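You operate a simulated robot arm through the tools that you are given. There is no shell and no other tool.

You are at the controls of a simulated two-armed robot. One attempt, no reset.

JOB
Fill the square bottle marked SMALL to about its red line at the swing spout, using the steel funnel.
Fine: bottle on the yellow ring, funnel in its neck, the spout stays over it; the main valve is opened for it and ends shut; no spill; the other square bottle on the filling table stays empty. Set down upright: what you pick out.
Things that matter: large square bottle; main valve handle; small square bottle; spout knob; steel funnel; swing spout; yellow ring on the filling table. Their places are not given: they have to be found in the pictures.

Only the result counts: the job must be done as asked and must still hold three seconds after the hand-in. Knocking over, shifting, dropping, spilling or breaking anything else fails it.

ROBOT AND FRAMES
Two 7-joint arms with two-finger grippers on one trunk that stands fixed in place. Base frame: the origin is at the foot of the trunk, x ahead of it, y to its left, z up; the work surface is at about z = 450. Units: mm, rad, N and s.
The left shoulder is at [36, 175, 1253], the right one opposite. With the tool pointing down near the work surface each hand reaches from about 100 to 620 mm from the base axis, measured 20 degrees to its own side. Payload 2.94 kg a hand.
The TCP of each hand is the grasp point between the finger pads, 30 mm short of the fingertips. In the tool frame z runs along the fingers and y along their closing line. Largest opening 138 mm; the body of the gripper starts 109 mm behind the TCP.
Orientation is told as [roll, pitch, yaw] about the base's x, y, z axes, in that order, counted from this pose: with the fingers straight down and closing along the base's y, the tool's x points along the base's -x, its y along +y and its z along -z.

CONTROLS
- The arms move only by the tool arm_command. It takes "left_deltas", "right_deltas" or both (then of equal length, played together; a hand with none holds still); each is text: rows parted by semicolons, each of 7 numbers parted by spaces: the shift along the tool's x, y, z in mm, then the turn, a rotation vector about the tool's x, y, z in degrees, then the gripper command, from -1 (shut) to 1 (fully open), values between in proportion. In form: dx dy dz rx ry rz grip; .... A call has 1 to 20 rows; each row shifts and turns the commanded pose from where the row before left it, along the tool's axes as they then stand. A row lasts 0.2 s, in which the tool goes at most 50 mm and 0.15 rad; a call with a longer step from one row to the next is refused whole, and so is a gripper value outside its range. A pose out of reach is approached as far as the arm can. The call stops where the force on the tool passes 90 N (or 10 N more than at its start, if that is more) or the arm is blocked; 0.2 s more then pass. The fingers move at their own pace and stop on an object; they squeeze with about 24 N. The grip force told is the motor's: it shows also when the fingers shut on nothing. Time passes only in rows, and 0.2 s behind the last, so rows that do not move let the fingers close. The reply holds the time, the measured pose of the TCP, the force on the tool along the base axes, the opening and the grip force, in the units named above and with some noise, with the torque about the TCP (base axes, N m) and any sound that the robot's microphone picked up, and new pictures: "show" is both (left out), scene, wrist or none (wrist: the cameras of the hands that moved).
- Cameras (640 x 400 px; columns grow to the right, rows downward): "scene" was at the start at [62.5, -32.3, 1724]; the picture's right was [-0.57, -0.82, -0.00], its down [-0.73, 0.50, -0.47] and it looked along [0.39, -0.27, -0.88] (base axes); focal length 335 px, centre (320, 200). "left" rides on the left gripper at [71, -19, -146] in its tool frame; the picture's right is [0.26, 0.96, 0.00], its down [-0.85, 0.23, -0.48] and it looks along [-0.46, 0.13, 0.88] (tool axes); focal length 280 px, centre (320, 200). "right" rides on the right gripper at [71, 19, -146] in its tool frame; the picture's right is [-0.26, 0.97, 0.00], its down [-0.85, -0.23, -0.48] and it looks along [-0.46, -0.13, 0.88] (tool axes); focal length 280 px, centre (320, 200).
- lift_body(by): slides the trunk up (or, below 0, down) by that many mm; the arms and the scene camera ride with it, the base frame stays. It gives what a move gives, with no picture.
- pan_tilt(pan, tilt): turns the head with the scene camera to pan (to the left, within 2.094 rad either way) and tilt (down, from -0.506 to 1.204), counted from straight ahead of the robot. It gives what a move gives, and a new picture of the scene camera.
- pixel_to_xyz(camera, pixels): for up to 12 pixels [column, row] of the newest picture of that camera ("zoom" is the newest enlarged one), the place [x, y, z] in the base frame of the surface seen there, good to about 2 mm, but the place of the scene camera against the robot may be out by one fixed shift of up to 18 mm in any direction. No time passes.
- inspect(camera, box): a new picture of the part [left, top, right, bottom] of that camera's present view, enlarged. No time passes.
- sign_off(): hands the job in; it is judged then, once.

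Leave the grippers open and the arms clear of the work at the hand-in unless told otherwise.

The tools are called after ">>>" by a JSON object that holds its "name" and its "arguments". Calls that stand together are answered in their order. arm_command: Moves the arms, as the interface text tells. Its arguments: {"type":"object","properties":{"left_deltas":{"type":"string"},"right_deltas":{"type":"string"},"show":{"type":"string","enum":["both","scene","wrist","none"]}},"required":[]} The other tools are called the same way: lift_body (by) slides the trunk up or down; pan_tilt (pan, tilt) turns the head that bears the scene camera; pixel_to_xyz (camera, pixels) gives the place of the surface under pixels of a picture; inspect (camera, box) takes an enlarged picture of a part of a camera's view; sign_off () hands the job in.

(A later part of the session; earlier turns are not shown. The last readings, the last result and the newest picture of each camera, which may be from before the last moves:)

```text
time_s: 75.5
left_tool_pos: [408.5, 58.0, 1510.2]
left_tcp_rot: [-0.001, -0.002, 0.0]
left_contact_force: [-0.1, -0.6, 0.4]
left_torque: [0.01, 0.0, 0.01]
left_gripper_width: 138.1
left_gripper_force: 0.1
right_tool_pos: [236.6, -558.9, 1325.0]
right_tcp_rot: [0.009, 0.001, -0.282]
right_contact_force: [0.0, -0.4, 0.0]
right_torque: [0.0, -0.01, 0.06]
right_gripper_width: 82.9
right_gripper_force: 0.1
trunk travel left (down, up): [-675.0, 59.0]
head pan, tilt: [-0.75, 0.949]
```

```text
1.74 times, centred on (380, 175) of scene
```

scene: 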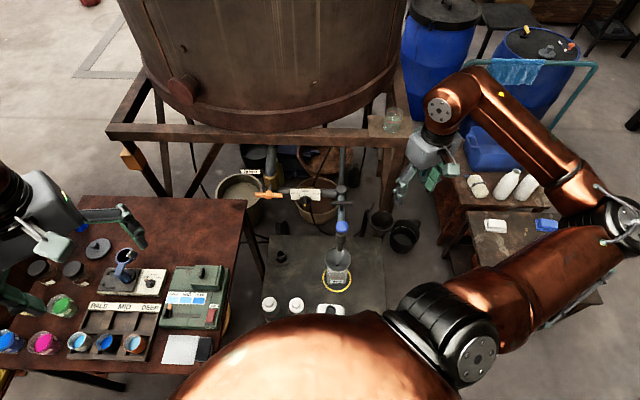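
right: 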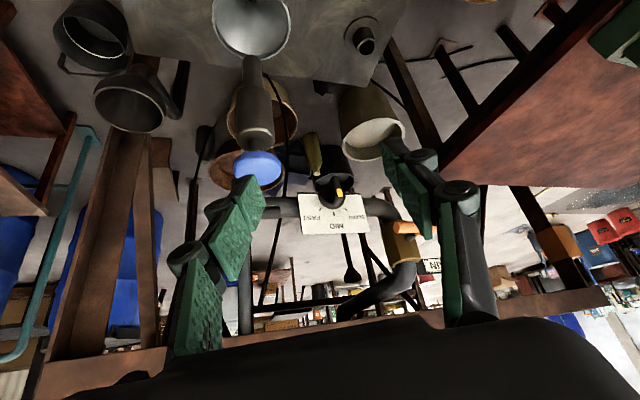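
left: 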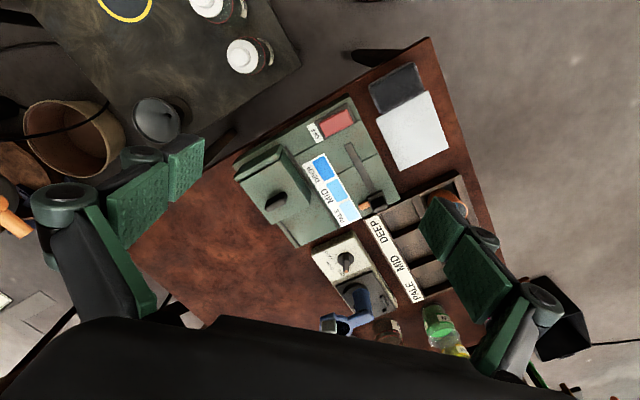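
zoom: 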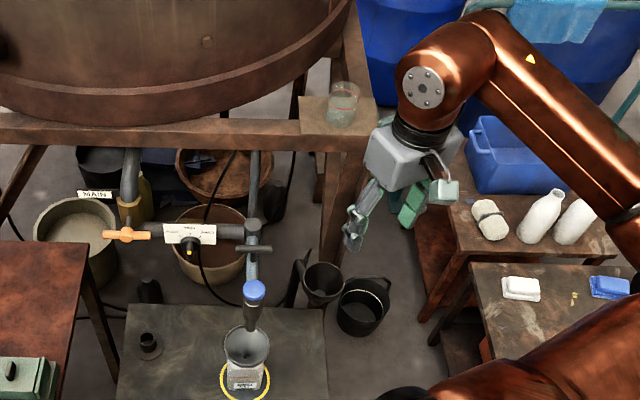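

The trunk moves at most 400 mm at once, so I'll lower by 400.

>>> {"name": "lift_body", "arguments": {"by": -400}}

>>> {"name": "pan_tilt", "arguments": {"pan": -0.75, "tilt": 0.9}}

>>> {"name": "inspect", "arguments": {"camera": "scene", "box": [330, 120, 430, 290]}}

```text
time_s: 79.3
left_tool_pos: [409.2, 58.7, 1110.0]
left_tcp_rot: [0.001, 0.0, 0.0]
left_contact_force: [-0.2, 0.6, -0.6]
left_torque: [0.02, -0.04, -0.01]
left_gripper_width: 138.1
left_gripper_force: 0.0
right_tool_pos: [236.3, -559.2, 924.9]
right_tcp_rot: [0.008, 0.001, -0.281]
right_contact_force: [0.1, -0.4, -0.5]
right_torque: [0.01, -0.03, 0.03]
right_gripper_width: 83.0
right_gripper_force: 0.0
trunk travel left (down, up): [-275.0, 459.0]
head pan, tilt: [-0.75, 0.949]
```

```text
time_s: 80.0
left_tool_pos: [408.2, 59.0, 1109.4]
left_tcp_rot: [-0.001, 0.002, 0.001]
left_contact_force: [0.3, 1.0, -1.1]
left_torque: [-0.01, 0.01, 0.01]
left_gripper_width: 138.0
left_gripper_force: 0.0
right_tool_pos: [236.2, -558.5, 925.7]
right_tcp_rot: [0.01, 0.0, -0.284]
right_contact_force: [0.1, 0.5, -0.5]
right_torque: [-0.02, -0.02, 0.02]
right_gripper_width: 83.1
right_gripper_force: 0.1
trunk travel left (down, up): [-275.0, 459.0]
head pan, tilt: [-0.75, 0.901]
```

scene: 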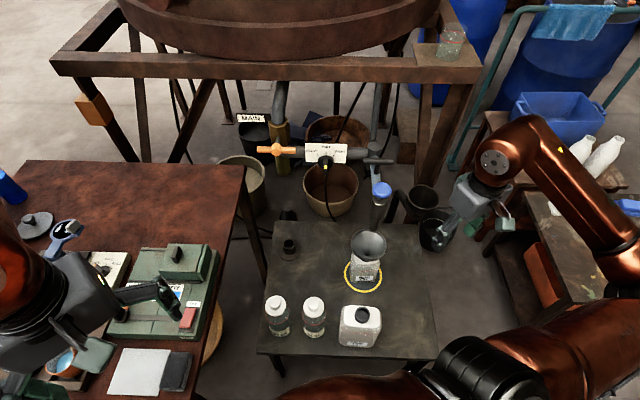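

```text
2.35 times, centred on (380, 205) of scene
```

zoom: 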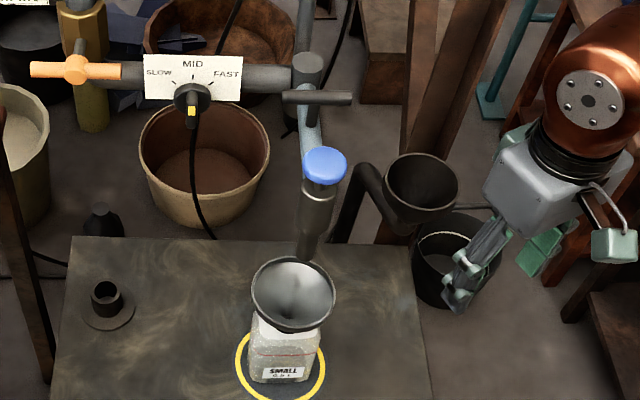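

Now I have a clear view of the bottle with its red line. Next I'll bring the left arm out, first to (500,-120,1050) with the tool vertical, then turned to yaw -45°.

>>> {"name": "arm_command", "arguments": {"left_deltas": "-18.4 -35.8 11.8 0 0 0 1; -18.4 -35.8 11.8 0 0 0 1; -18.4 -35.8 11.8 0 0 0 1; -18.4 -35.8 11.8 0 0 0 1; -18.4 -35.8 11.8 0 0 0 1; 0 0 0 0 0 7.5 1; 0 0 0 0 0 7.5 1; 0 0 0 0 0 7.5 1; 0 0 0 0 0 7.5 1; 0 0 0 0 0 7.5 1; 0 0 0 0 0 7.5 1; 0 0 0 0 0 0 1", "show": "both"}}

```text
time_s: 82.6
left_tool_pos: [501.6, -122.0, 1049.9]
left_tcp_rot: [-0.001, -0.001, -0.789]
left_contact_force: [-0.3, -0.5, 0.0]
left_torque: [-0.02, 0.01, -0.02]
left_gripper_width: 138.0
left_gripper_force: 0.1
right_tool_pos: [236.8, -558.4, 925.7]
right_tcp_rot: [0.009, 0.001, -0.284]
right_contact_force: [0.0, -0.6, -0.7]
right_torque: [-0.02, 0.03, -0.03]
right_gripper_width: 82.7
right_gripper_force: 0.0
trunk travel left (down, up): [-275.0, 459.0]
head pan, tilt: [-0.75, 0.901]
```

scene: 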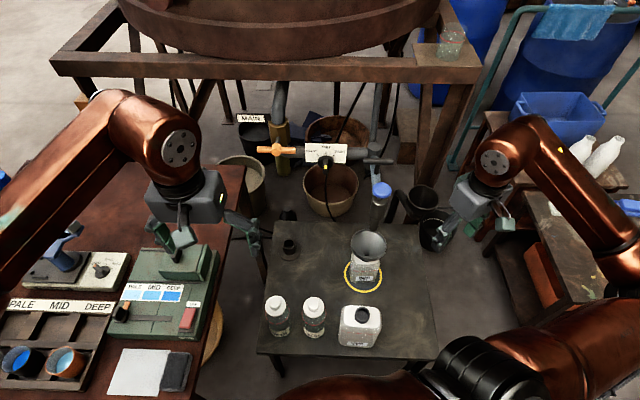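
left: 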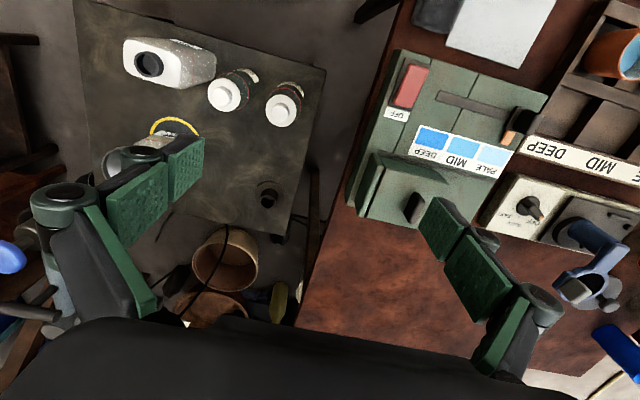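

Good. Now I'll move further out and tilt the left tool to 45° forward.

>>> {"name": "arm_command", "arguments": {"left_deltas": "-33.5 -10.4 8.3 0 0 0 0.2; -33.5 -10.4 8.3 0 0 0 0.2; -33.4 -10.3 8.4 0 0 0 0.2; 0 0 0 0 -7.5 0 0.2; 0 0 0 0 -7.5 0 0.2; 0 0 0 0 -7.5 0 0.2; 0 0 0 0 -7.5 0 0.2; 0 0 0 0 -7.5 0 0.2; 0 0 0 0 -7.5 0 0.2; 0 0 0 0 0 0 0.2", "show": "both"}}

```text
time_s: 84.8
left_tool_pos: [550.0, -214.6, 1026.1]
left_tcp_rot: [-0.001, -0.784, -0.787]
left_contact_force: [0.1, -0.9, 0.2]
left_torque: [0.04, 0.0, 0.0]
left_gripper_width: 82.7
left_gripper_force: 0.1
right_tool_pos: [236.3, -559.1, 925.0]
right_tcp_rot: [0.01, 0.002, -0.282]
right_contact_force: [-0.1, -0.5, -0.2]
right_torque: [-0.01, -0.02, -0.02]
right_gripper_width: 83.0
right_gripper_force: 0.1
trunk travel left (down, up): [-275.0, 459.0]
head pan, tilt: [-0.75, 0.901]
```

scene: 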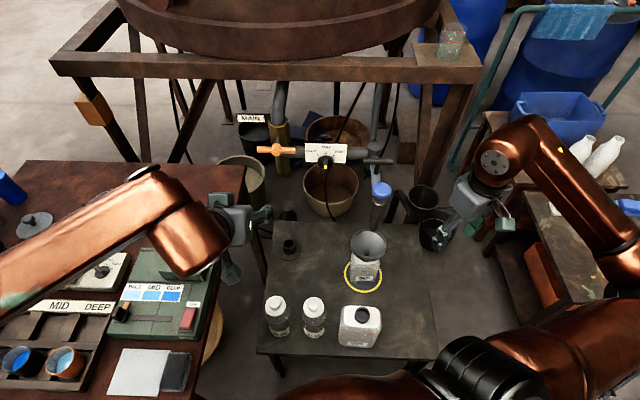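
left: 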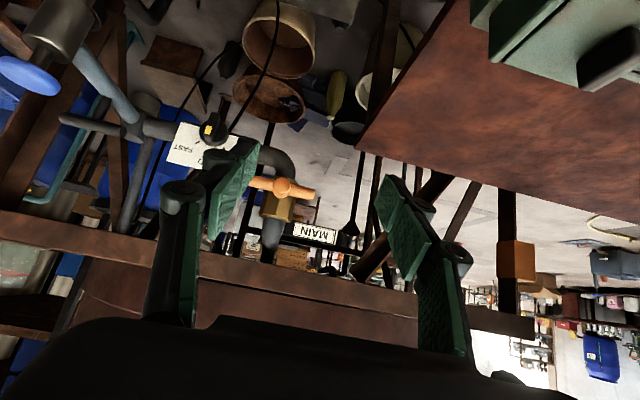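

The left arm reaches well, and its camera sees the orange handle at (282,188). I'll zoom in and measure it.

>>> {"name": "inspect", "arguments": {"camera": "left", "box": [230, 140, 340, 270]}}

>>> {"name": "pixel_to_xyz", "arguments": {"camera": "left", "pixels": [[282, 188], [252, 182], [312, 194], [265, 183], [300, 191], [265, 188], [300, 197], [283, 198], [283, 180], [278, 206], [270, 230], [262, 210]]}}

```text
3.08 times, centred on (285, 205) of left
```

zoom: 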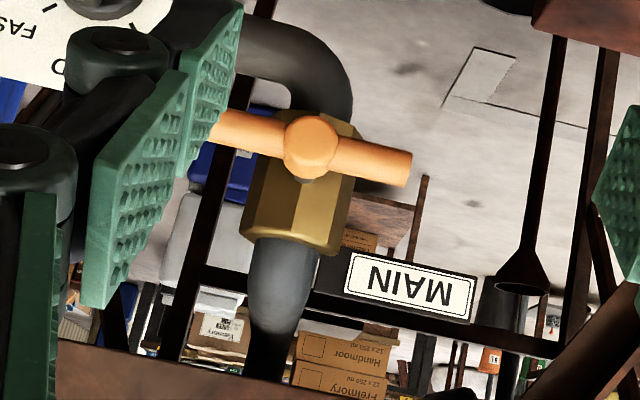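

```text
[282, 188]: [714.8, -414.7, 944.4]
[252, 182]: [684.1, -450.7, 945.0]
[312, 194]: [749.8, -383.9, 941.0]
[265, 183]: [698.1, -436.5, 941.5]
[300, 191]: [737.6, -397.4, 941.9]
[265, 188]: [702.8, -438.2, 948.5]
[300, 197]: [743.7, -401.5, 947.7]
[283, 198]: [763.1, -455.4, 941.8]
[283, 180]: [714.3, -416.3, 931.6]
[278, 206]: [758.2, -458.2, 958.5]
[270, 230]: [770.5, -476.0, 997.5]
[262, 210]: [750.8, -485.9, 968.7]
```

Handle hub at about (721,-421,943), bar along 45°, half-length about 48, stem axis along (0.71,-0.71). I'll move to about 130 mm in front of it and level the tool.

>>> {"name": "arm_command", "arguments": {"left_deltas": "-7.7 -5.1 31.1 0 0 0 0.2; -7.7 -5.1 31.1 0 0 0 0.2; -7.7 -5.1 31.1 0 0 0 0.2; -7.6 -5.1 31.2 0 0 0 0.2; -7.6 -5.1 31.2 0 0 0 0.2; 0 0 0 0 -7.5 0 0.2; 0 0 0 0 -7.5 0 0.2; 0 0 0 0 -7.5 0 0.2; 0 0 0 0 -7.5 0 0.2; 0 0 0 0 -7.5 0 0.2; 0 0 0 0 -7.5 0 0.2; 0 0 0 0 0 0 0.2", "show": "both"}}

```text
time_s: 87.4
left_tool_pos: [627.4, -328.8, 941.5]
left_tcp_rot: [0.001, -1.243, -0.785]
left_contact_force: [0.3, 0.6, -0.7]
left_torque: [0.01, -0.04, 0.0]
left_gripper_width: 83.1
left_gripper_force: 0.0
left hand out of reach, approached as far as the arm can: row 9, 10, 11
right_tool_pos: [237.4, -558.8, 924.9]
right_tcp_rot: [0.011, 0.0, -0.283]
right_contact_force: [-0.3, -0.5, -0.5]
right_torque: [-0.03, 0.01, 0.02]
right_gripper_width: 82.9
right_gripper_force: 0.1
trunk travel left (down, up): [-275.0, 459.0]
head pan, tilt: [-0.75, 0.901]
```

scene: 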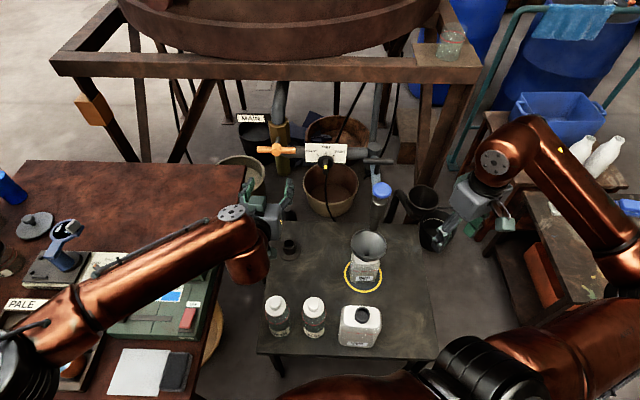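
left: 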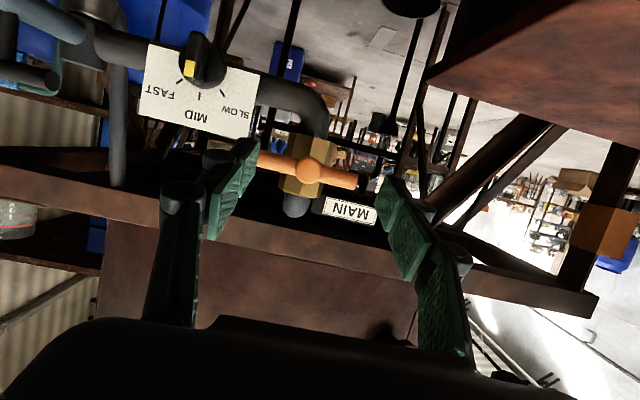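

The tool only reached -71° pitch here. I'll check the left forearm geometry and the exact handle position, to decide whether a lower trunk would help.

>>> {"name": "pixel_to_xyz", "arguments": {"camera": "scene", "pixels": [[230, 215], [180, 240], [120, 275], [60, 315], [20, 350], [15, 380], [245, 260], [265, 215], [277, 150], [258, 150], [296, 152], [279, 187]]}}

>>> {"name": "pixel_to_xyz", "arguments": {"camera": "left", "pixels": [[307, 171], [265, 161], [350, 182], [307, 180], [307, 162], [285, 166], [330, 177], [300, 200], [290, 190], [203, 60], [188, 70], [195, 95]]}}

>>> {"name": "inspect", "arguments": {"camera": "left", "box": [130, 20, 390, 230]}}

```text
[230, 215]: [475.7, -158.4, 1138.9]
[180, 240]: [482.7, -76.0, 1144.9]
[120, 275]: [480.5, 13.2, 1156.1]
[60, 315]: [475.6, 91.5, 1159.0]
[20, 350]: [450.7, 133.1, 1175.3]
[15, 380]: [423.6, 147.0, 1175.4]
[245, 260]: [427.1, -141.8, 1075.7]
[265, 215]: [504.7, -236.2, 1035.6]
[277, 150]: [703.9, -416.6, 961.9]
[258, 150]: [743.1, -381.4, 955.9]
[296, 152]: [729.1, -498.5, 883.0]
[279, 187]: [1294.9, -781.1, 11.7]
```

```text
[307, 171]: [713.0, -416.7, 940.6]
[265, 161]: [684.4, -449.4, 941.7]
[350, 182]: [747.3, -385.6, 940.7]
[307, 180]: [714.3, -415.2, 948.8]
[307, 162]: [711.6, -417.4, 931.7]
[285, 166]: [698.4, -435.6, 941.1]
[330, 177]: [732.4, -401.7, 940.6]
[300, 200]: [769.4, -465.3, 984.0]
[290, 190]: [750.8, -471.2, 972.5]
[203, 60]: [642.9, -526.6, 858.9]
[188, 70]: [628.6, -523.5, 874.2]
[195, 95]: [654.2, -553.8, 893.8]
```

```text
1.90 times, centred on (260, 125) of left
```

zoom: 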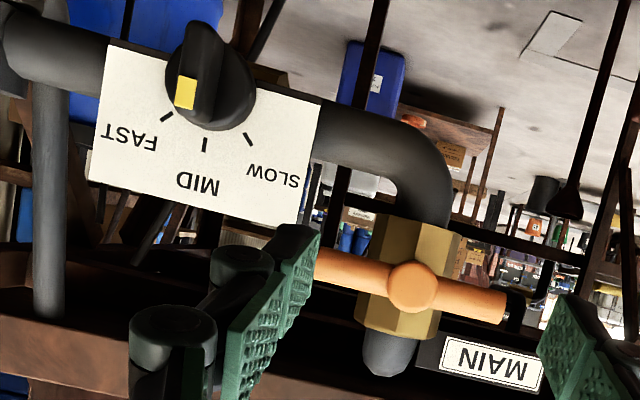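

The forearm geometry looks comfortable, so the limit is probably a wrist roll joint. I'll test by rolling the hand about its own axis (+30°), which I need anyway to grip the horizontal bar from above and below.

>>> {"name": "arm_command", "arguments": {"left_deltas": "0 0 0 0 0 7.5 0.2; 0 0 0 0 0 7.5 0.2; 0 0 0 0 0 7.5 0.2; 0 0 0 0 0 7.5 0.2; 0 0 0 0 0 0 0.2", "show": "wrist"}}

```text
time_s: 88.6
left_tool_pos: [628.6, -328.9, 942.7]
left_tcp_rot: [0.974, -0.96, -1.848]
left_contact_force: [0.0, 0.7, -0.9]
left_torque: [-0.01, 0.01, -0.02]
left_gripper_width: 82.9
left_gripper_force: 0.0
right_tool_pos: [236.9, -558.9, 923.4]
right_tcp_rot: [0.009, 0.0, -0.282]
right_contact_force: [-0.2, -0.4, 0.3]
right_torque: [-0.01, 0.02, 0.0]
right_gripper_width: 82.9
right_gripper_force: 0.1
trunk travel left (down, up): [-275.0, 459.0]
head pan, tilt: [-0.75, 0.901]
```

left: 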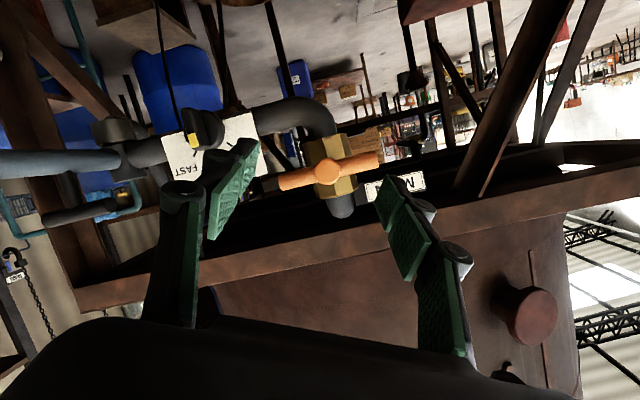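

Rolling works. I'll carry on to +90° roll (fingers closing vertically), then pitch the remaining 19° to level.

>>> {"name": "arm_command", "arguments": {"left_deltas": "0 0 0 0 0 7.5 0.2; 0 0 0 0 0 7.5 0.2; 0 0 0 0 0 7.5 0.2; 0 0 0 0 0 7.5 0.2; 0 0 0 0 0 7.5 0.2; 0 0 0 0 0 7.5 0.2; 0 0 0 0 0 7.5 0.2; 0 0 0 0 0 7.5 0.2; 0 0 0 -6.3 0 0 0.2; 0 0 0 -6.3 0 0 0.2; 0 0 0 -6.2 0 0 0.2; 0 0 0 0 0 0 0.2", "show": "both"}}

```text
time_s: 91.2
left_tool_pos: [628.3, -328.5, 942.6]
left_tcp_rot: [1.254, -0.011, -2.378]
left_contact_force: [1.1, 0.1, -0.9]
left_torque: [-0.01, -0.02, 0.01]
left_gripper_width: 82.6
left_gripper_force: 0.0
left hand out of reach, approached as far as the arm can: row 9, 10, 11
right_tool_pos: [237.7, -559.6, 924.7]
right_tcp_rot: [0.009, 0.001, -0.285]
right_contact_force: [-0.2, 0.4, 0.3]
right_torque: [-0.02, 0.0, -0.01]
right_gripper_width: 82.9
right_gripper_force: 0.0
trunk travel left (down, up): [-275.0, 459.0]
head pan, tilt: [-0.75, 0.901]
```

scene: 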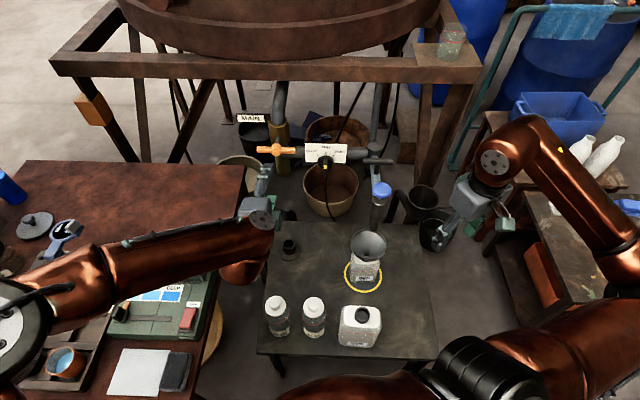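
left: 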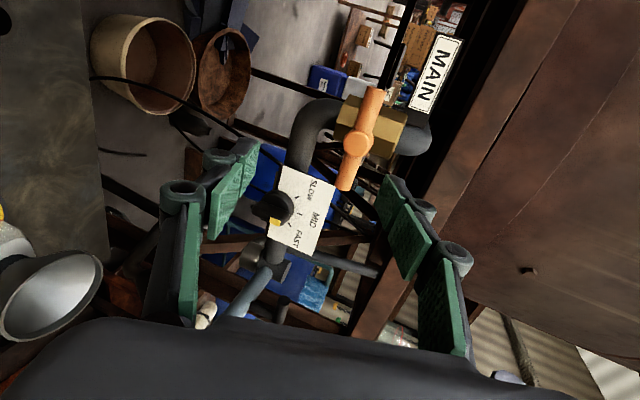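

The left hand holds roll 90° but stays tilted about 18° downward. That is fine for another method: use the open fingers as a fork around the handle's left end (one finger above, one below), pushing it down or up. I'll look closely at the surroundings of the handle first.

>>> {"name": "inspect", "arguments": {"camera": "left", "box": [270, 30, 480, 210]}}

>>> {"name": "pixel_to_xyz", "arguments": {"camera": "left", "pixels": [[358, 143], [374, 92], [345, 186], [368, 112], [352, 165], [376, 88], [425, 95], [435, 75], [390, 85], [372, 80], [400, 130], [345, 120]]}}

>>> {"name": "inspect", "arguments": {"camera": "scene", "box": [220, 90, 360, 190]}}

```text
2.22 times, centred on (375, 120) of left
```

zoom: 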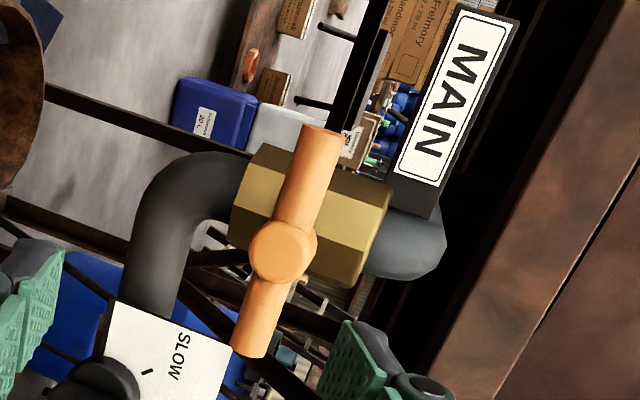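

```text
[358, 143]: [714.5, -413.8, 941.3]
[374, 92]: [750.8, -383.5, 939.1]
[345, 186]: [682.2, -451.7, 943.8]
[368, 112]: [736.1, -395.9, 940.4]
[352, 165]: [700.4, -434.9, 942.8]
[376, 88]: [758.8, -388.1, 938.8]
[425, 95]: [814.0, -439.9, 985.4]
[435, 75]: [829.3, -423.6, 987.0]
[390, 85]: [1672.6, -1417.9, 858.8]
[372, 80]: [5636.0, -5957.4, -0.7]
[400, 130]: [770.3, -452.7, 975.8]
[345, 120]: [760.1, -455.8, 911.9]
```

```text
4.00 times, centred on (290, 140) of scene
```

zoom: 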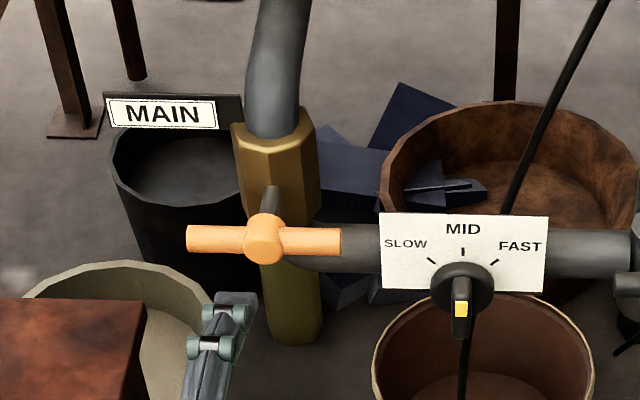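

Clear: the brass body and the sign sit behind the handle. I'll shift 39 mm sideways to the handle's left end and advance so the open fingers straddle it (above and below) without touching.

>>> {"name": "arm_command", "arguments": {"left_deltas": "20 0 0 0 0 0 0.2; 19.5 0 0 0 0 0 0.2; 0 7.5 23.7 0 0 0 0.2; 0 7.5 23.7 0 0 0 0.2; 0 7.5 23.7 0 0 0 0.2; 0 0 0 0 0 0 0.2", "show": "both"}}

>>> {"name": "inspect", "arguments": {"camera": "left", "box": [190, 90, 450, 300]}}

>>> {"name": "inspect", "arguments": {"camera": "scene", "box": [220, 110, 340, 200]}}

```text
time_s: 92.6
left_tool_pos: [709.3, -355.7, 941.6]
left_tcp_rot: [1.256, -0.013, -2.377]
left_contact_force: [0.3, 0.2, 1.1]
left_torque: [0.0, -0.03, -0.03]
left_gripper_width: 82.7
left_gripper_force: 0.1
right_tool_pos: [236.8, -558.6, 924.7]
right_tcp_rot: [0.005, -0.001, -0.28]
right_contact_force: [0.7, 0.4, 0.5]
right_torque: [-0.04, -0.03, -0.01]
right_gripper_width: 82.9
right_gripper_force: 0.1
trunk travel left (down, up): [-275.0, 459.0]
head pan, tilt: [-0.75, 0.901]
```

scene: 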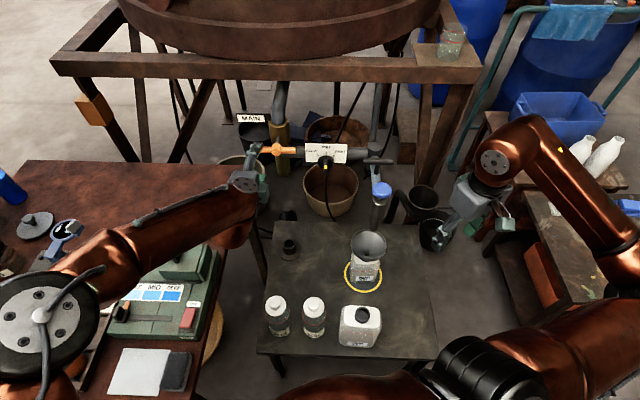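
left: 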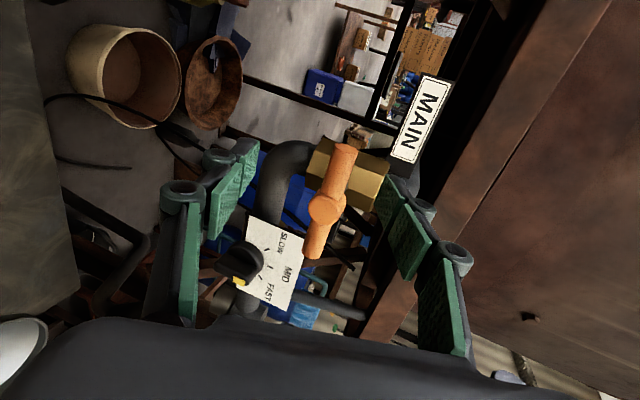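

```text
1.90 times, centred on (320, 195) of left
```

zoom: 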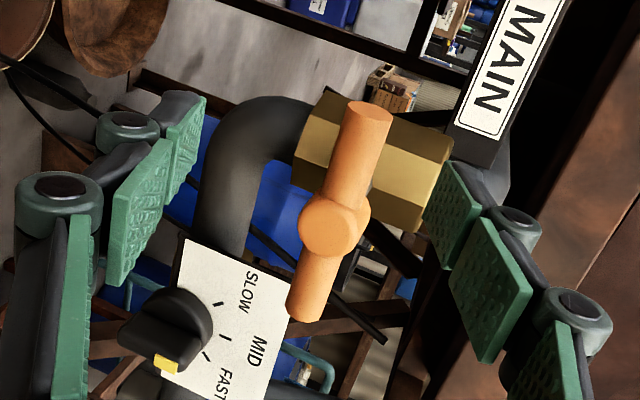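

```text
4.44 times, centred on (280, 155) of scene
```

zoom: 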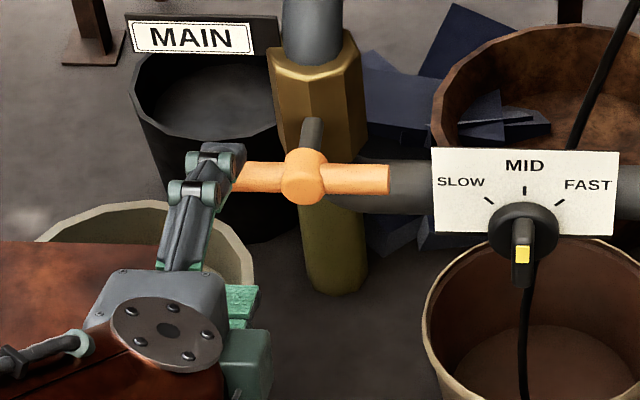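

The bar's left end sits between the two fingers in line. I'll advance the last 48 mm.

>>> {"name": "arm_command", "arguments": {"left_deltas": "0 7.2 23.1 0 0 0 0.2; 0 7.2 23.1 0 0 0 0.2; 0 0 0 0 0 0 0.2", "show": "both"}}

>>> {"name": "inspect", "arguments": {"camera": "left", "box": [190, 90, 450, 300]}}

>>> {"name": "inspect", "arguments": {"camera": "scene", "box": [220, 110, 340, 200]}}

```text
time_s: 93.4
left_tool_pos: [741.5, -390.5, 940.9]
left_tcp_rot: [1.256, -0.014, -2.377]
left_contact_force: [-0.2, -0.3, -0.1]
left_torque: [0.0, 0.0, -0.02]
left_gripper_width: 82.8
left_gripper_force: 0.0
right_tool_pos: [237.1, -558.4, 924.7]
right_tcp_rot: [0.009, 0.0, -0.282]
right_contact_force: [-0.3, -0.3, 0.7]
right_torque: [0.02, 0.01, 0.01]
right_gripper_width: 83.0
right_gripper_force: 0.1
trunk travel left (down, up): [-275.0, 459.0]
head pan, tilt: [-0.75, 0.901]
```

scene: 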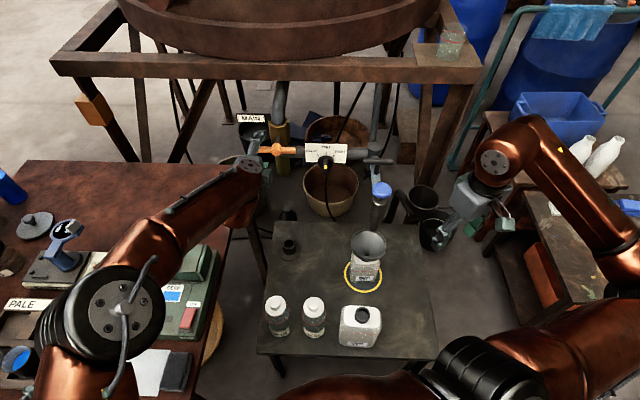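
left: 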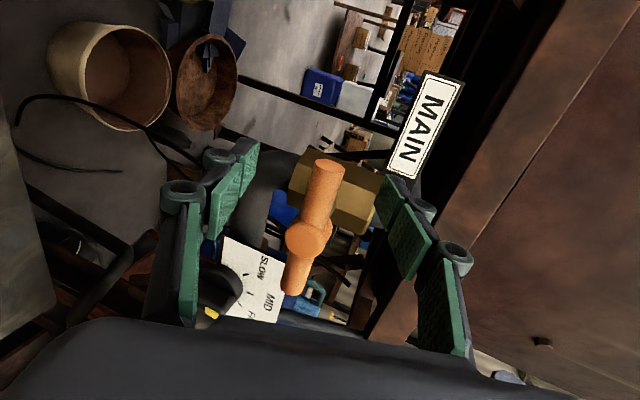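

```text
1.90 times, centred on (320, 195) of left
```

zoom: 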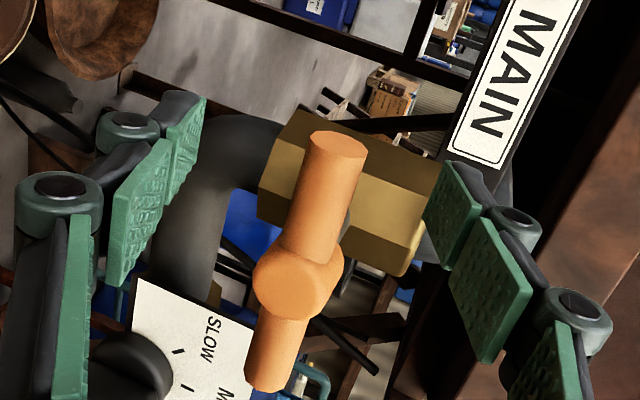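

```text
4.44 times, centred on (280, 155) of scene
```

zoom: 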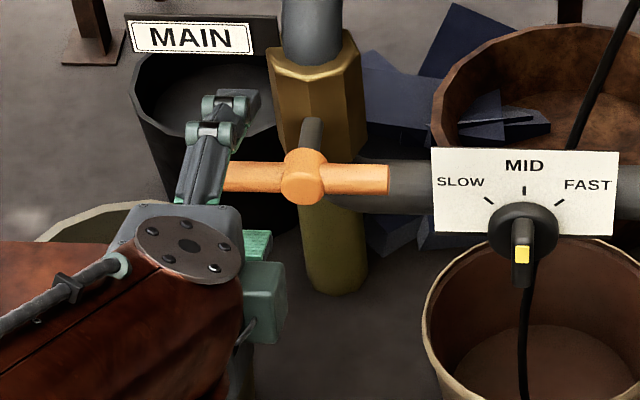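

The fork is around the handle's left end. First I'll take an enlarged "before" view of the bottle, then move down 28 mm, to just short of contact.

>>> {"name": "inspect", "arguments": {"camera": "scene", "box": [335, 220, 400, 300]}}

>>> {"name": "arm_command", "arguments": {"left_deltas": "0.1 -13.3 4.35 0 0 0 0.2; 0.1 -13.3 4.35 0 0 0 0.2; 0 0 0 0 0 0 0.2", "show": "wrist"}}

```text
5.00 times, centred on (368, 260) of scene
```

zoom: 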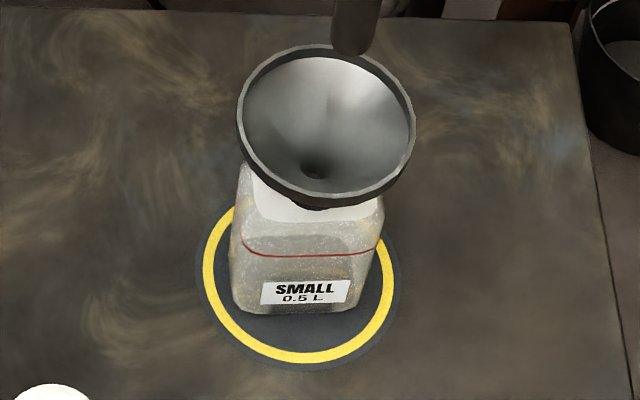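

```text
time_s: 94.2
left_tool_pos: [742.2, -391.5, 912.6]
left_tcp_rot: [1.257, -0.015, -2.377]
left_contact_force: [-0.2, -0.7, 0.0]
left_torque: [0.01, 0.05, 0.01]
left_gripper_width: 82.8
left_gripper_force: 0.1
right_tool_pos: [236.9, -559.5, 923.6]
right_tcp_rot: [0.008, -0.001, -0.283]
right_contact_force: [0.4, -0.1, -0.8]
right_torque: [-0.02, -0.02, 0.01]
right_gripper_width: 82.8
right_gripper_force: 0.0
trunk travel left (down, up): [-275.0, 459.0]
head pan, tilt: [-0.75, 0.901]
```

left: 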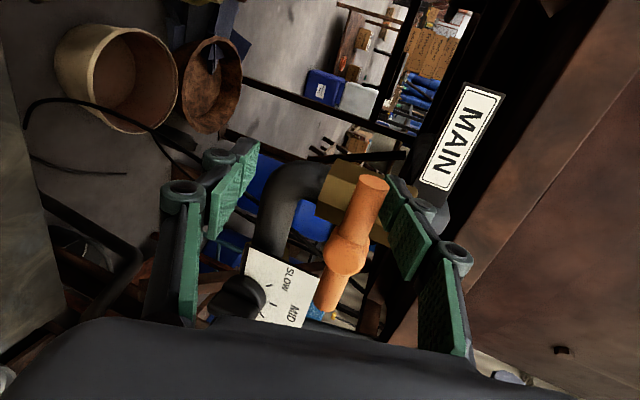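

The top finger is right above the bar, no contact yet. I'll press down 6 mm in small steps and read the force and any movement.

>>> {"name": "arm_command", "arguments": {"left_deltas": "0 -2.9 0.9 0 0 0 0.2; 0 -2.8 0.9 0 0 0 0.2; 0 0 0 0 0 0 0.2", "show": "wrist"}}

```text
time_s: 95.0
left_tool_pos: [743.6, -391.1, 906.7]
left_tcp_rot: [1.257, -0.013, -2.376]
left_contact_force: [-0.3, -1.6, 2.9]
left_torque: [0.0, 0.06, -0.02]
left_gripper_width: 84.6
left_gripper_force: 1.8
right_tool_pos: [237.0, -559.3, 925.0]
right_tcp_rot: [0.01, -0.001, -0.283]
right_contact_force: [-0.1, 0.4, 0.9]
right_torque: [0.0, 0.0, 0.02]
right_gripper_width: 82.8
right_gripper_force: 0.0
trunk travel left (down, up): [-275.0, 459.0]
head pan, tilt: [-0.75, 0.901]
```

left: 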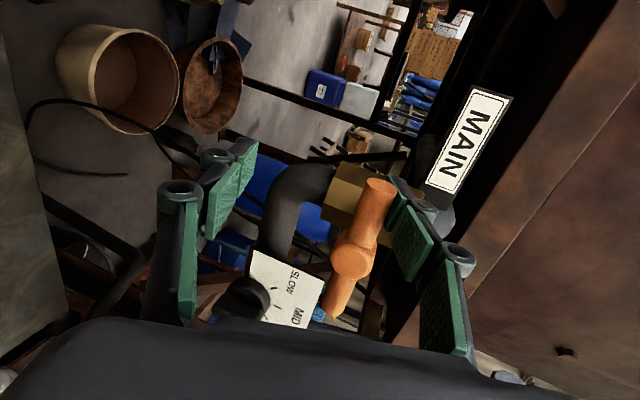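

Contact begins (3 N). I'll press a bit further.

>>> {"name": "arm_command", "arguments": {"left_deltas": "0 -3.8 1.2 0 0 0 0.2; 0 -3.8 1.2 0 0 0 0.2; 0 0 0 0 0 0 0.2", "show": "wrist"}}

>>> {"name": "inspect", "arguments": {"camera": "scene", "box": [220, 110, 340, 200]}}

```text
time_s: 95.8
left_tool_pos: [743.0, -390.4, 897.9]
left_tcp_rot: [1.254, -0.014, -2.375]
left_contact_force: [3.4, 0.4, 3.7]
left_torque: [-0.1, 0.15, -0.01]
left_gripper_width: 85.1
left_gripper_force: 1.6
right_tool_pos: [238.0, -559.1, 924.9]
right_tcp_rot: [0.009, 0.001, -0.28]
right_contact_force: [-0.6, 0.1, 0.2]
right_torque: [0.02, 0.0, 0.03]
right_gripper_width: 82.6
right_gripper_force: 0.1
trunk travel left (down, up): [-275.0, 459.0]
head pan, tilt: [-0.75, 0.901]
```

left: 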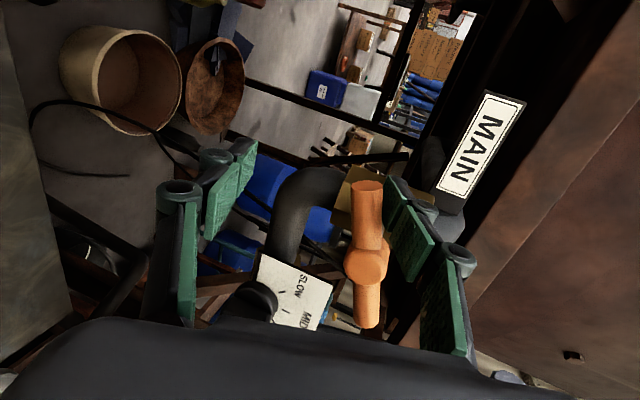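

```text
4.44 times, centred on (280, 155) of scene
```

zoom: 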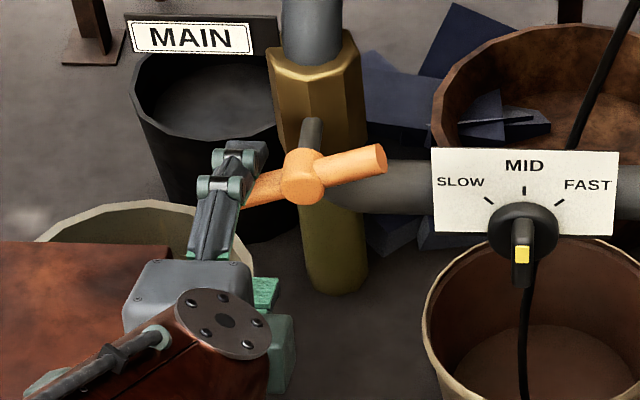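

The handle turns easily this way (left end down, about 17° so far). I'll check the nozzle and bottle for flow.

>>> {"name": "inspect", "arguments": {"camera": "scene", "box": [335, 180, 405, 300]}}

```text
3.33 times, centred on (370, 240) of scene
```

zoom: 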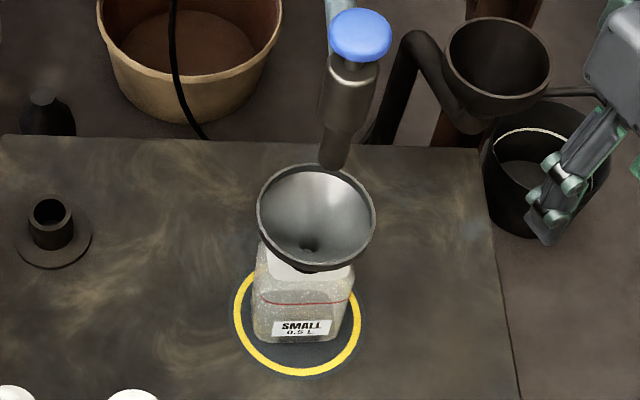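

No flow yet at this angle. I'll push on in small steps, checking each time.

>>> {"name": "arm_command", "arguments": {"left_deltas": "0 -5.7 1.9 0 0 0 0.2; 0 -3.8 1.2 0 0 0 0.2", "show": "scene"}}

>>> {"name": "inspect", "arguments": {"camera": "scene", "box": [335, 180, 405, 300]}}

>>> {"name": "inspect", "arguments": {"camera": "scene", "box": [220, 110, 340, 200]}}

```text
time_s: 96.4
left_tool_pos: [741.5, -391.4, 888.2]
left_tcp_rot: [1.256, -0.014, -2.377]
left_contact_force: [0.7, 0.6, 3.0]
left_torque: [-0.02, 0.01, 0.02]
left_gripper_width: 84.9
left_gripper_force: 2.1
right_tool_pos: [237.8, -558.9, 925.6]
right_tcp_rot: [0.008, -0.002, -0.283]
right_contact_force: [0.6, 0.0, 0.6]
right_torque: [-0.01, 0.0, 0.0]
right_gripper_width: 82.6
right_gripper_force: 0.1
trunk travel left (down, up): [-275.0, 459.0]
head pan, tilt: [-0.75, 0.901]
```

scene: 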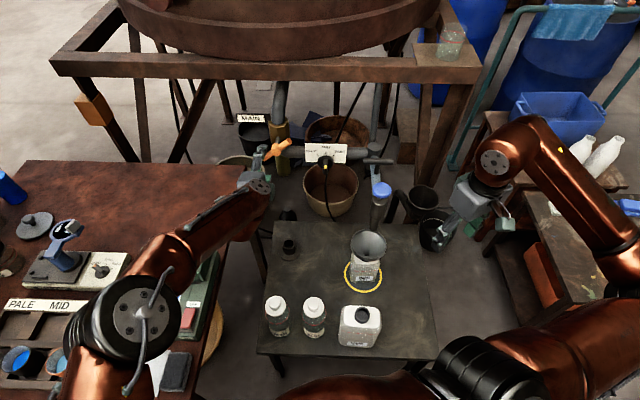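

```text
3.33 times, centred on (370, 240) of scene
```

zoom: 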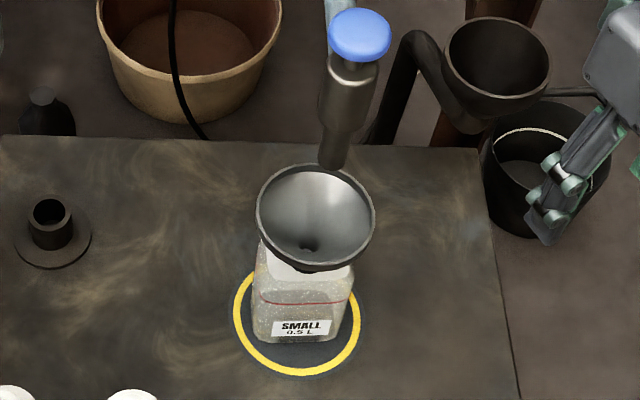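

```text
4.44 times, centred on (280, 155) of scene
```

zoom: 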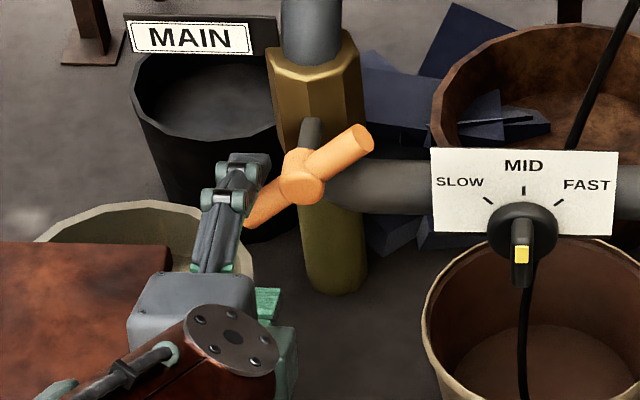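

About 35° now and still no flow. I'll go on.

>>> {"name": "arm_command", "arguments": {"left_deltas": "0 -5.7 1.9 0 0 0 0.2", "show": "none"}}

>>> {"name": "inspect", "arguments": {"camera": "scene", "box": [335, 180, 405, 300]}}

>>> {"name": "inspect", "arguments": {"camera": "scene", "box": [220, 110, 340, 200]}}

```text
time_s: 96.8
left_tool_pos: [741.8, -391.2, 882.5]
left_tcp_rot: [1.254, -0.016, -2.377]
left_contact_force: [1.8, -0.2, 1.4]
left_torque: [-0.03, 0.03, 0.01]
left_gripper_width: 83.6
left_gripper_force: 0.7
right_tool_pos: [235.9, -558.8, 923.7]
right_tcp_rot: [0.009, 0.0, -0.283]
right_contact_force: [0.4, -0.2, 0.3]
right_torque: [0.01, 0.0, 0.02]
right_gripper_width: 82.8
right_gripper_force: 0.1
trunk travel left (down, up): [-275.0, 459.0]
head pan, tilt: [-0.75, 0.901]
```

```text
3.33 times, centred on (370, 240) of scene
```

zoom: 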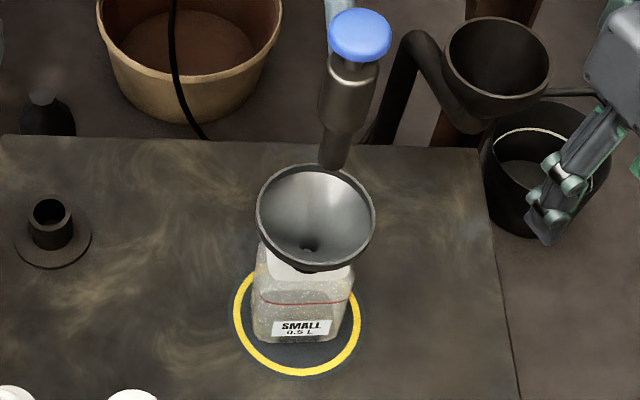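

```text
4.44 times, centred on (280, 155) of scene
```

zoom: 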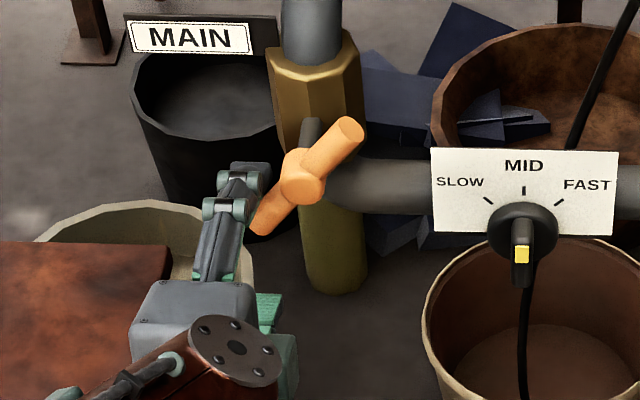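

About 48° and still dry. Another small step.

>>> {"name": "arm_command", "arguments": {"left_deltas": "0 -5.7 1.9 0 0 0 0.2", "show": "none"}}

>>> {"name": "inspect", "arguments": {"camera": "scene", "box": [335, 180, 405, 300]}}

>>> {"name": "inspect", "arguments": {"camera": "scene", "box": [220, 110, 340, 200]}}

```text
time_s: 97.2
left_tool_pos: [742.4, -392.7, 875.4]
left_tcp_rot: [1.255, -0.012, -2.377]
left_contact_force: [0.3, 0.2, 0.5]
left_torque: [-0.04, 0.01, -0.05]
left_gripper_width: 83.5
left_gripper_force: 0.6
right_tool_pos: [236.4, -558.1, 923.9]
right_tcp_rot: [0.008, 0.001, -0.282]
right_contact_force: [-0.8, 0.3, 0.3]
right_torque: [-0.01, -0.04, -0.05]
right_gripper_width: 82.8
right_gripper_force: 0.0
trunk travel left (down, up): [-275.0, 459.0]
head pan, tilt: [-0.75, 0.901]
```

```text
3.33 times, centred on (370, 240) of scene
```

zoom: 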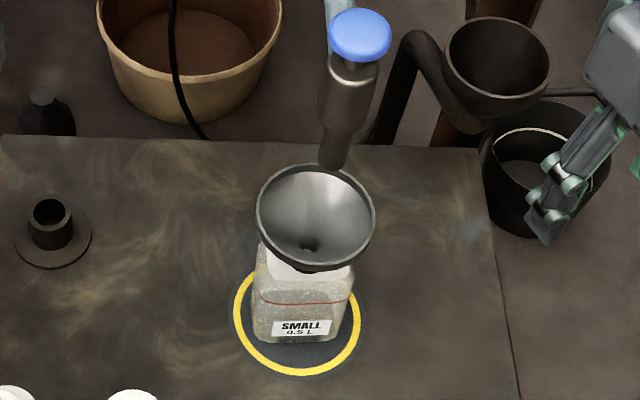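

```text
4.44 times, centred on (280, 155) of scene
```

zoom: 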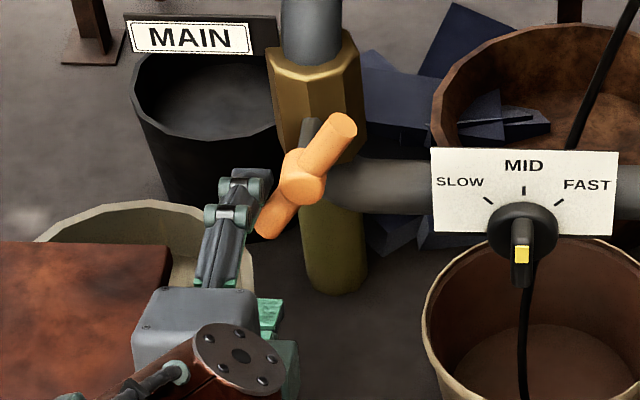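

About 58°, still nothing. I'll wait a second here in case the pipe needs time to fill, and listen.

>>> {"name": "arm_command", "arguments": {"left_deltas": "0 0 0 0 0 0 0.2; 0 0 0 0 0 0 0.2; 0 0 0 0 0 0 0.2", "show": "scene"}}

>>> {"name": "inspect", "arguments": {"camera": "scene", "box": [335, 180, 405, 300]}}

```text
time_s: 98.0
left_tool_pos: [742.2, -390.6, 876.5]
left_tcp_rot: [1.253, -0.014, -2.376]
left_contact_force: [-0.6, 0.5, 0.9]
left_torque: [0.02, -0.02, 0.01]
left_gripper_width: 82.6
left_gripper_force: 0.0
right_tool_pos: [237.6, -558.8, 924.2]
right_tcp_rot: [0.008, 0.001, -0.281]
right_contact_force: [-0.2, 0.2, -0.6]
right_torque: [0.04, 0.01, 0.02]
right_gripper_width: 82.8
right_gripper_force: 0.1
trunk travel left (down, up): [-275.0, 459.0]
head pan, tilt: [-0.75, 0.901]
```

scene: 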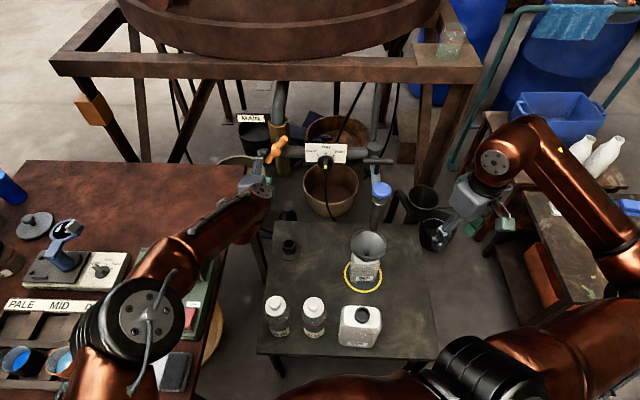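

```text
3.33 times, centred on (370, 240) of scene
```

zoom: 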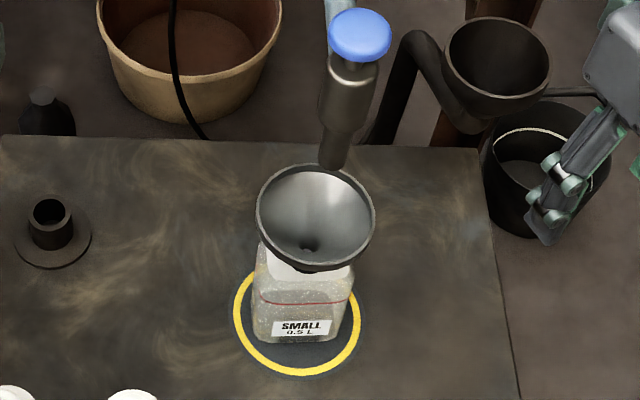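

Still dry. I'll open the valve further towards vertical, in small steps while watching.

>>> {"name": "arm_command", "arguments": {"left_deltas": "-2 -7.1 2.3 0 0 0 0.2; -2 -7.1 2.4 0 0 0 0.2", "show": "none"}}

>>> {"name": "inspect", "arguments": {"camera": "scene", "box": [335, 180, 405, 300]}}

>>> {"name": "inspect", "arguments": {"camera": "scene", "box": [220, 110, 340, 200]}}

```text
time_s: 98.6
left_tool_pos: [738.1, -394.1, 860.7]
left_tcp_rot: [1.255, -0.015, -2.377]
left_contact_force: [0.2, -0.3, 0.1]
left_torque: [0.02, 0.01, 0.04]
left_gripper_width: 82.6
left_gripper_force: 0.0
right_tool_pos: [235.9, -559.1, 924.2]
right_tcp_rot: [0.009, 0.0, -0.282]
right_contact_force: [0.2, 0.4, -1.0]
right_torque: [-0.02, 0.04, 0.01]
right_gripper_width: 82.7
right_gripper_force: 0.0
trunk travel left (down, up): [-275.0, 459.0]
head pan, tilt: [-0.75, 0.901]
```

```text
3.33 times, centred on (370, 240) of scene
```

zoom: 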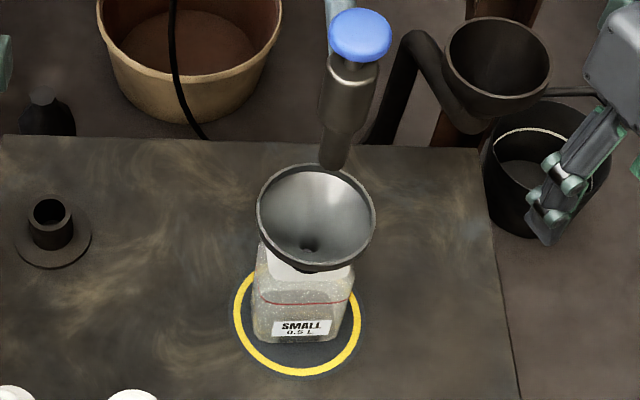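

```text
4.44 times, centred on (280, 155) of scene
```

zoom: 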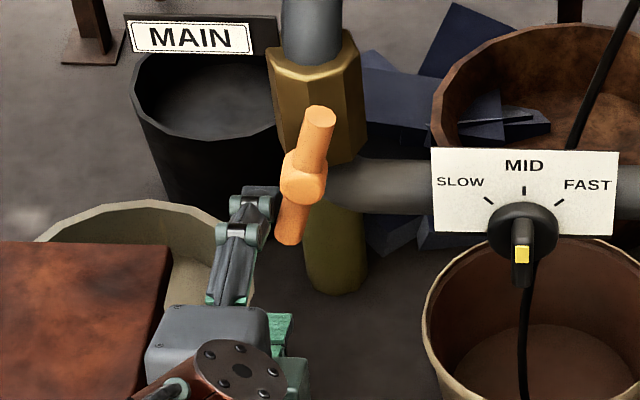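

About 75°, still dry. I'll take it on to fully vertical.

>>> {"name": "arm_command", "arguments": {"left_deltas": "-5 0 0 0 0 0 0.2; -5 0 0 0 0 0 0.2", "show": "none"}}

>>> {"name": "inspect", "arguments": {"camera": "scene", "box": [335, 180, 405, 300]}}

>>> {"name": "inspect", "arguments": {"camera": "scene", "box": [220, 110, 340, 200]}}

```text
time_s: 99.2
left_tool_pos: [732.4, -400.7, 862.3]
left_tcp_rot: [1.255, -0.011, -2.378]
left_contact_force: [1.5, 0.9, -0.4]
left_torque: [-0.04, 0.02, 0.06]
left_gripper_width: 82.0
left_gripper_force: 0.0
right_tool_pos: [237.3, -558.3, 924.3]
right_tcp_rot: [0.01, -0.001, -0.282]
right_contact_force: [1.0, -0.3, -0.1]
right_torque: [0.01, 0.01, -0.01]
right_gripper_width: 83.0
right_gripper_force: 0.1
trunk travel left (down, up): [-275.0, 459.0]
head pan, tilt: [-0.75, 0.901]
```

```text
3.33 times, centred on (370, 240) of scene
```

zoom: 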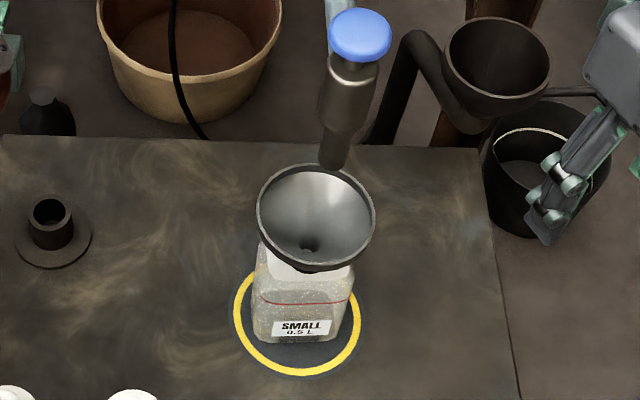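

```text
4.44 times, centred on (280, 155) of scene
```

zoom: 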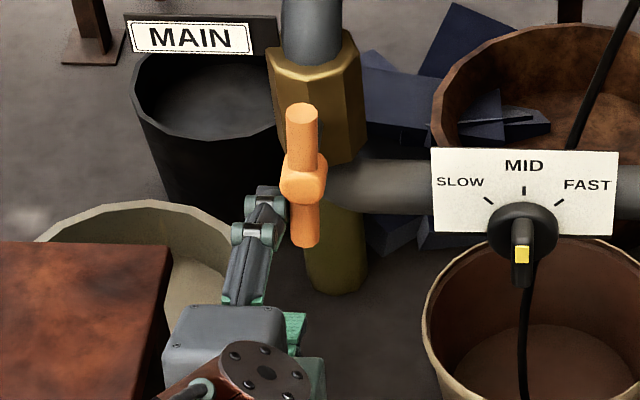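

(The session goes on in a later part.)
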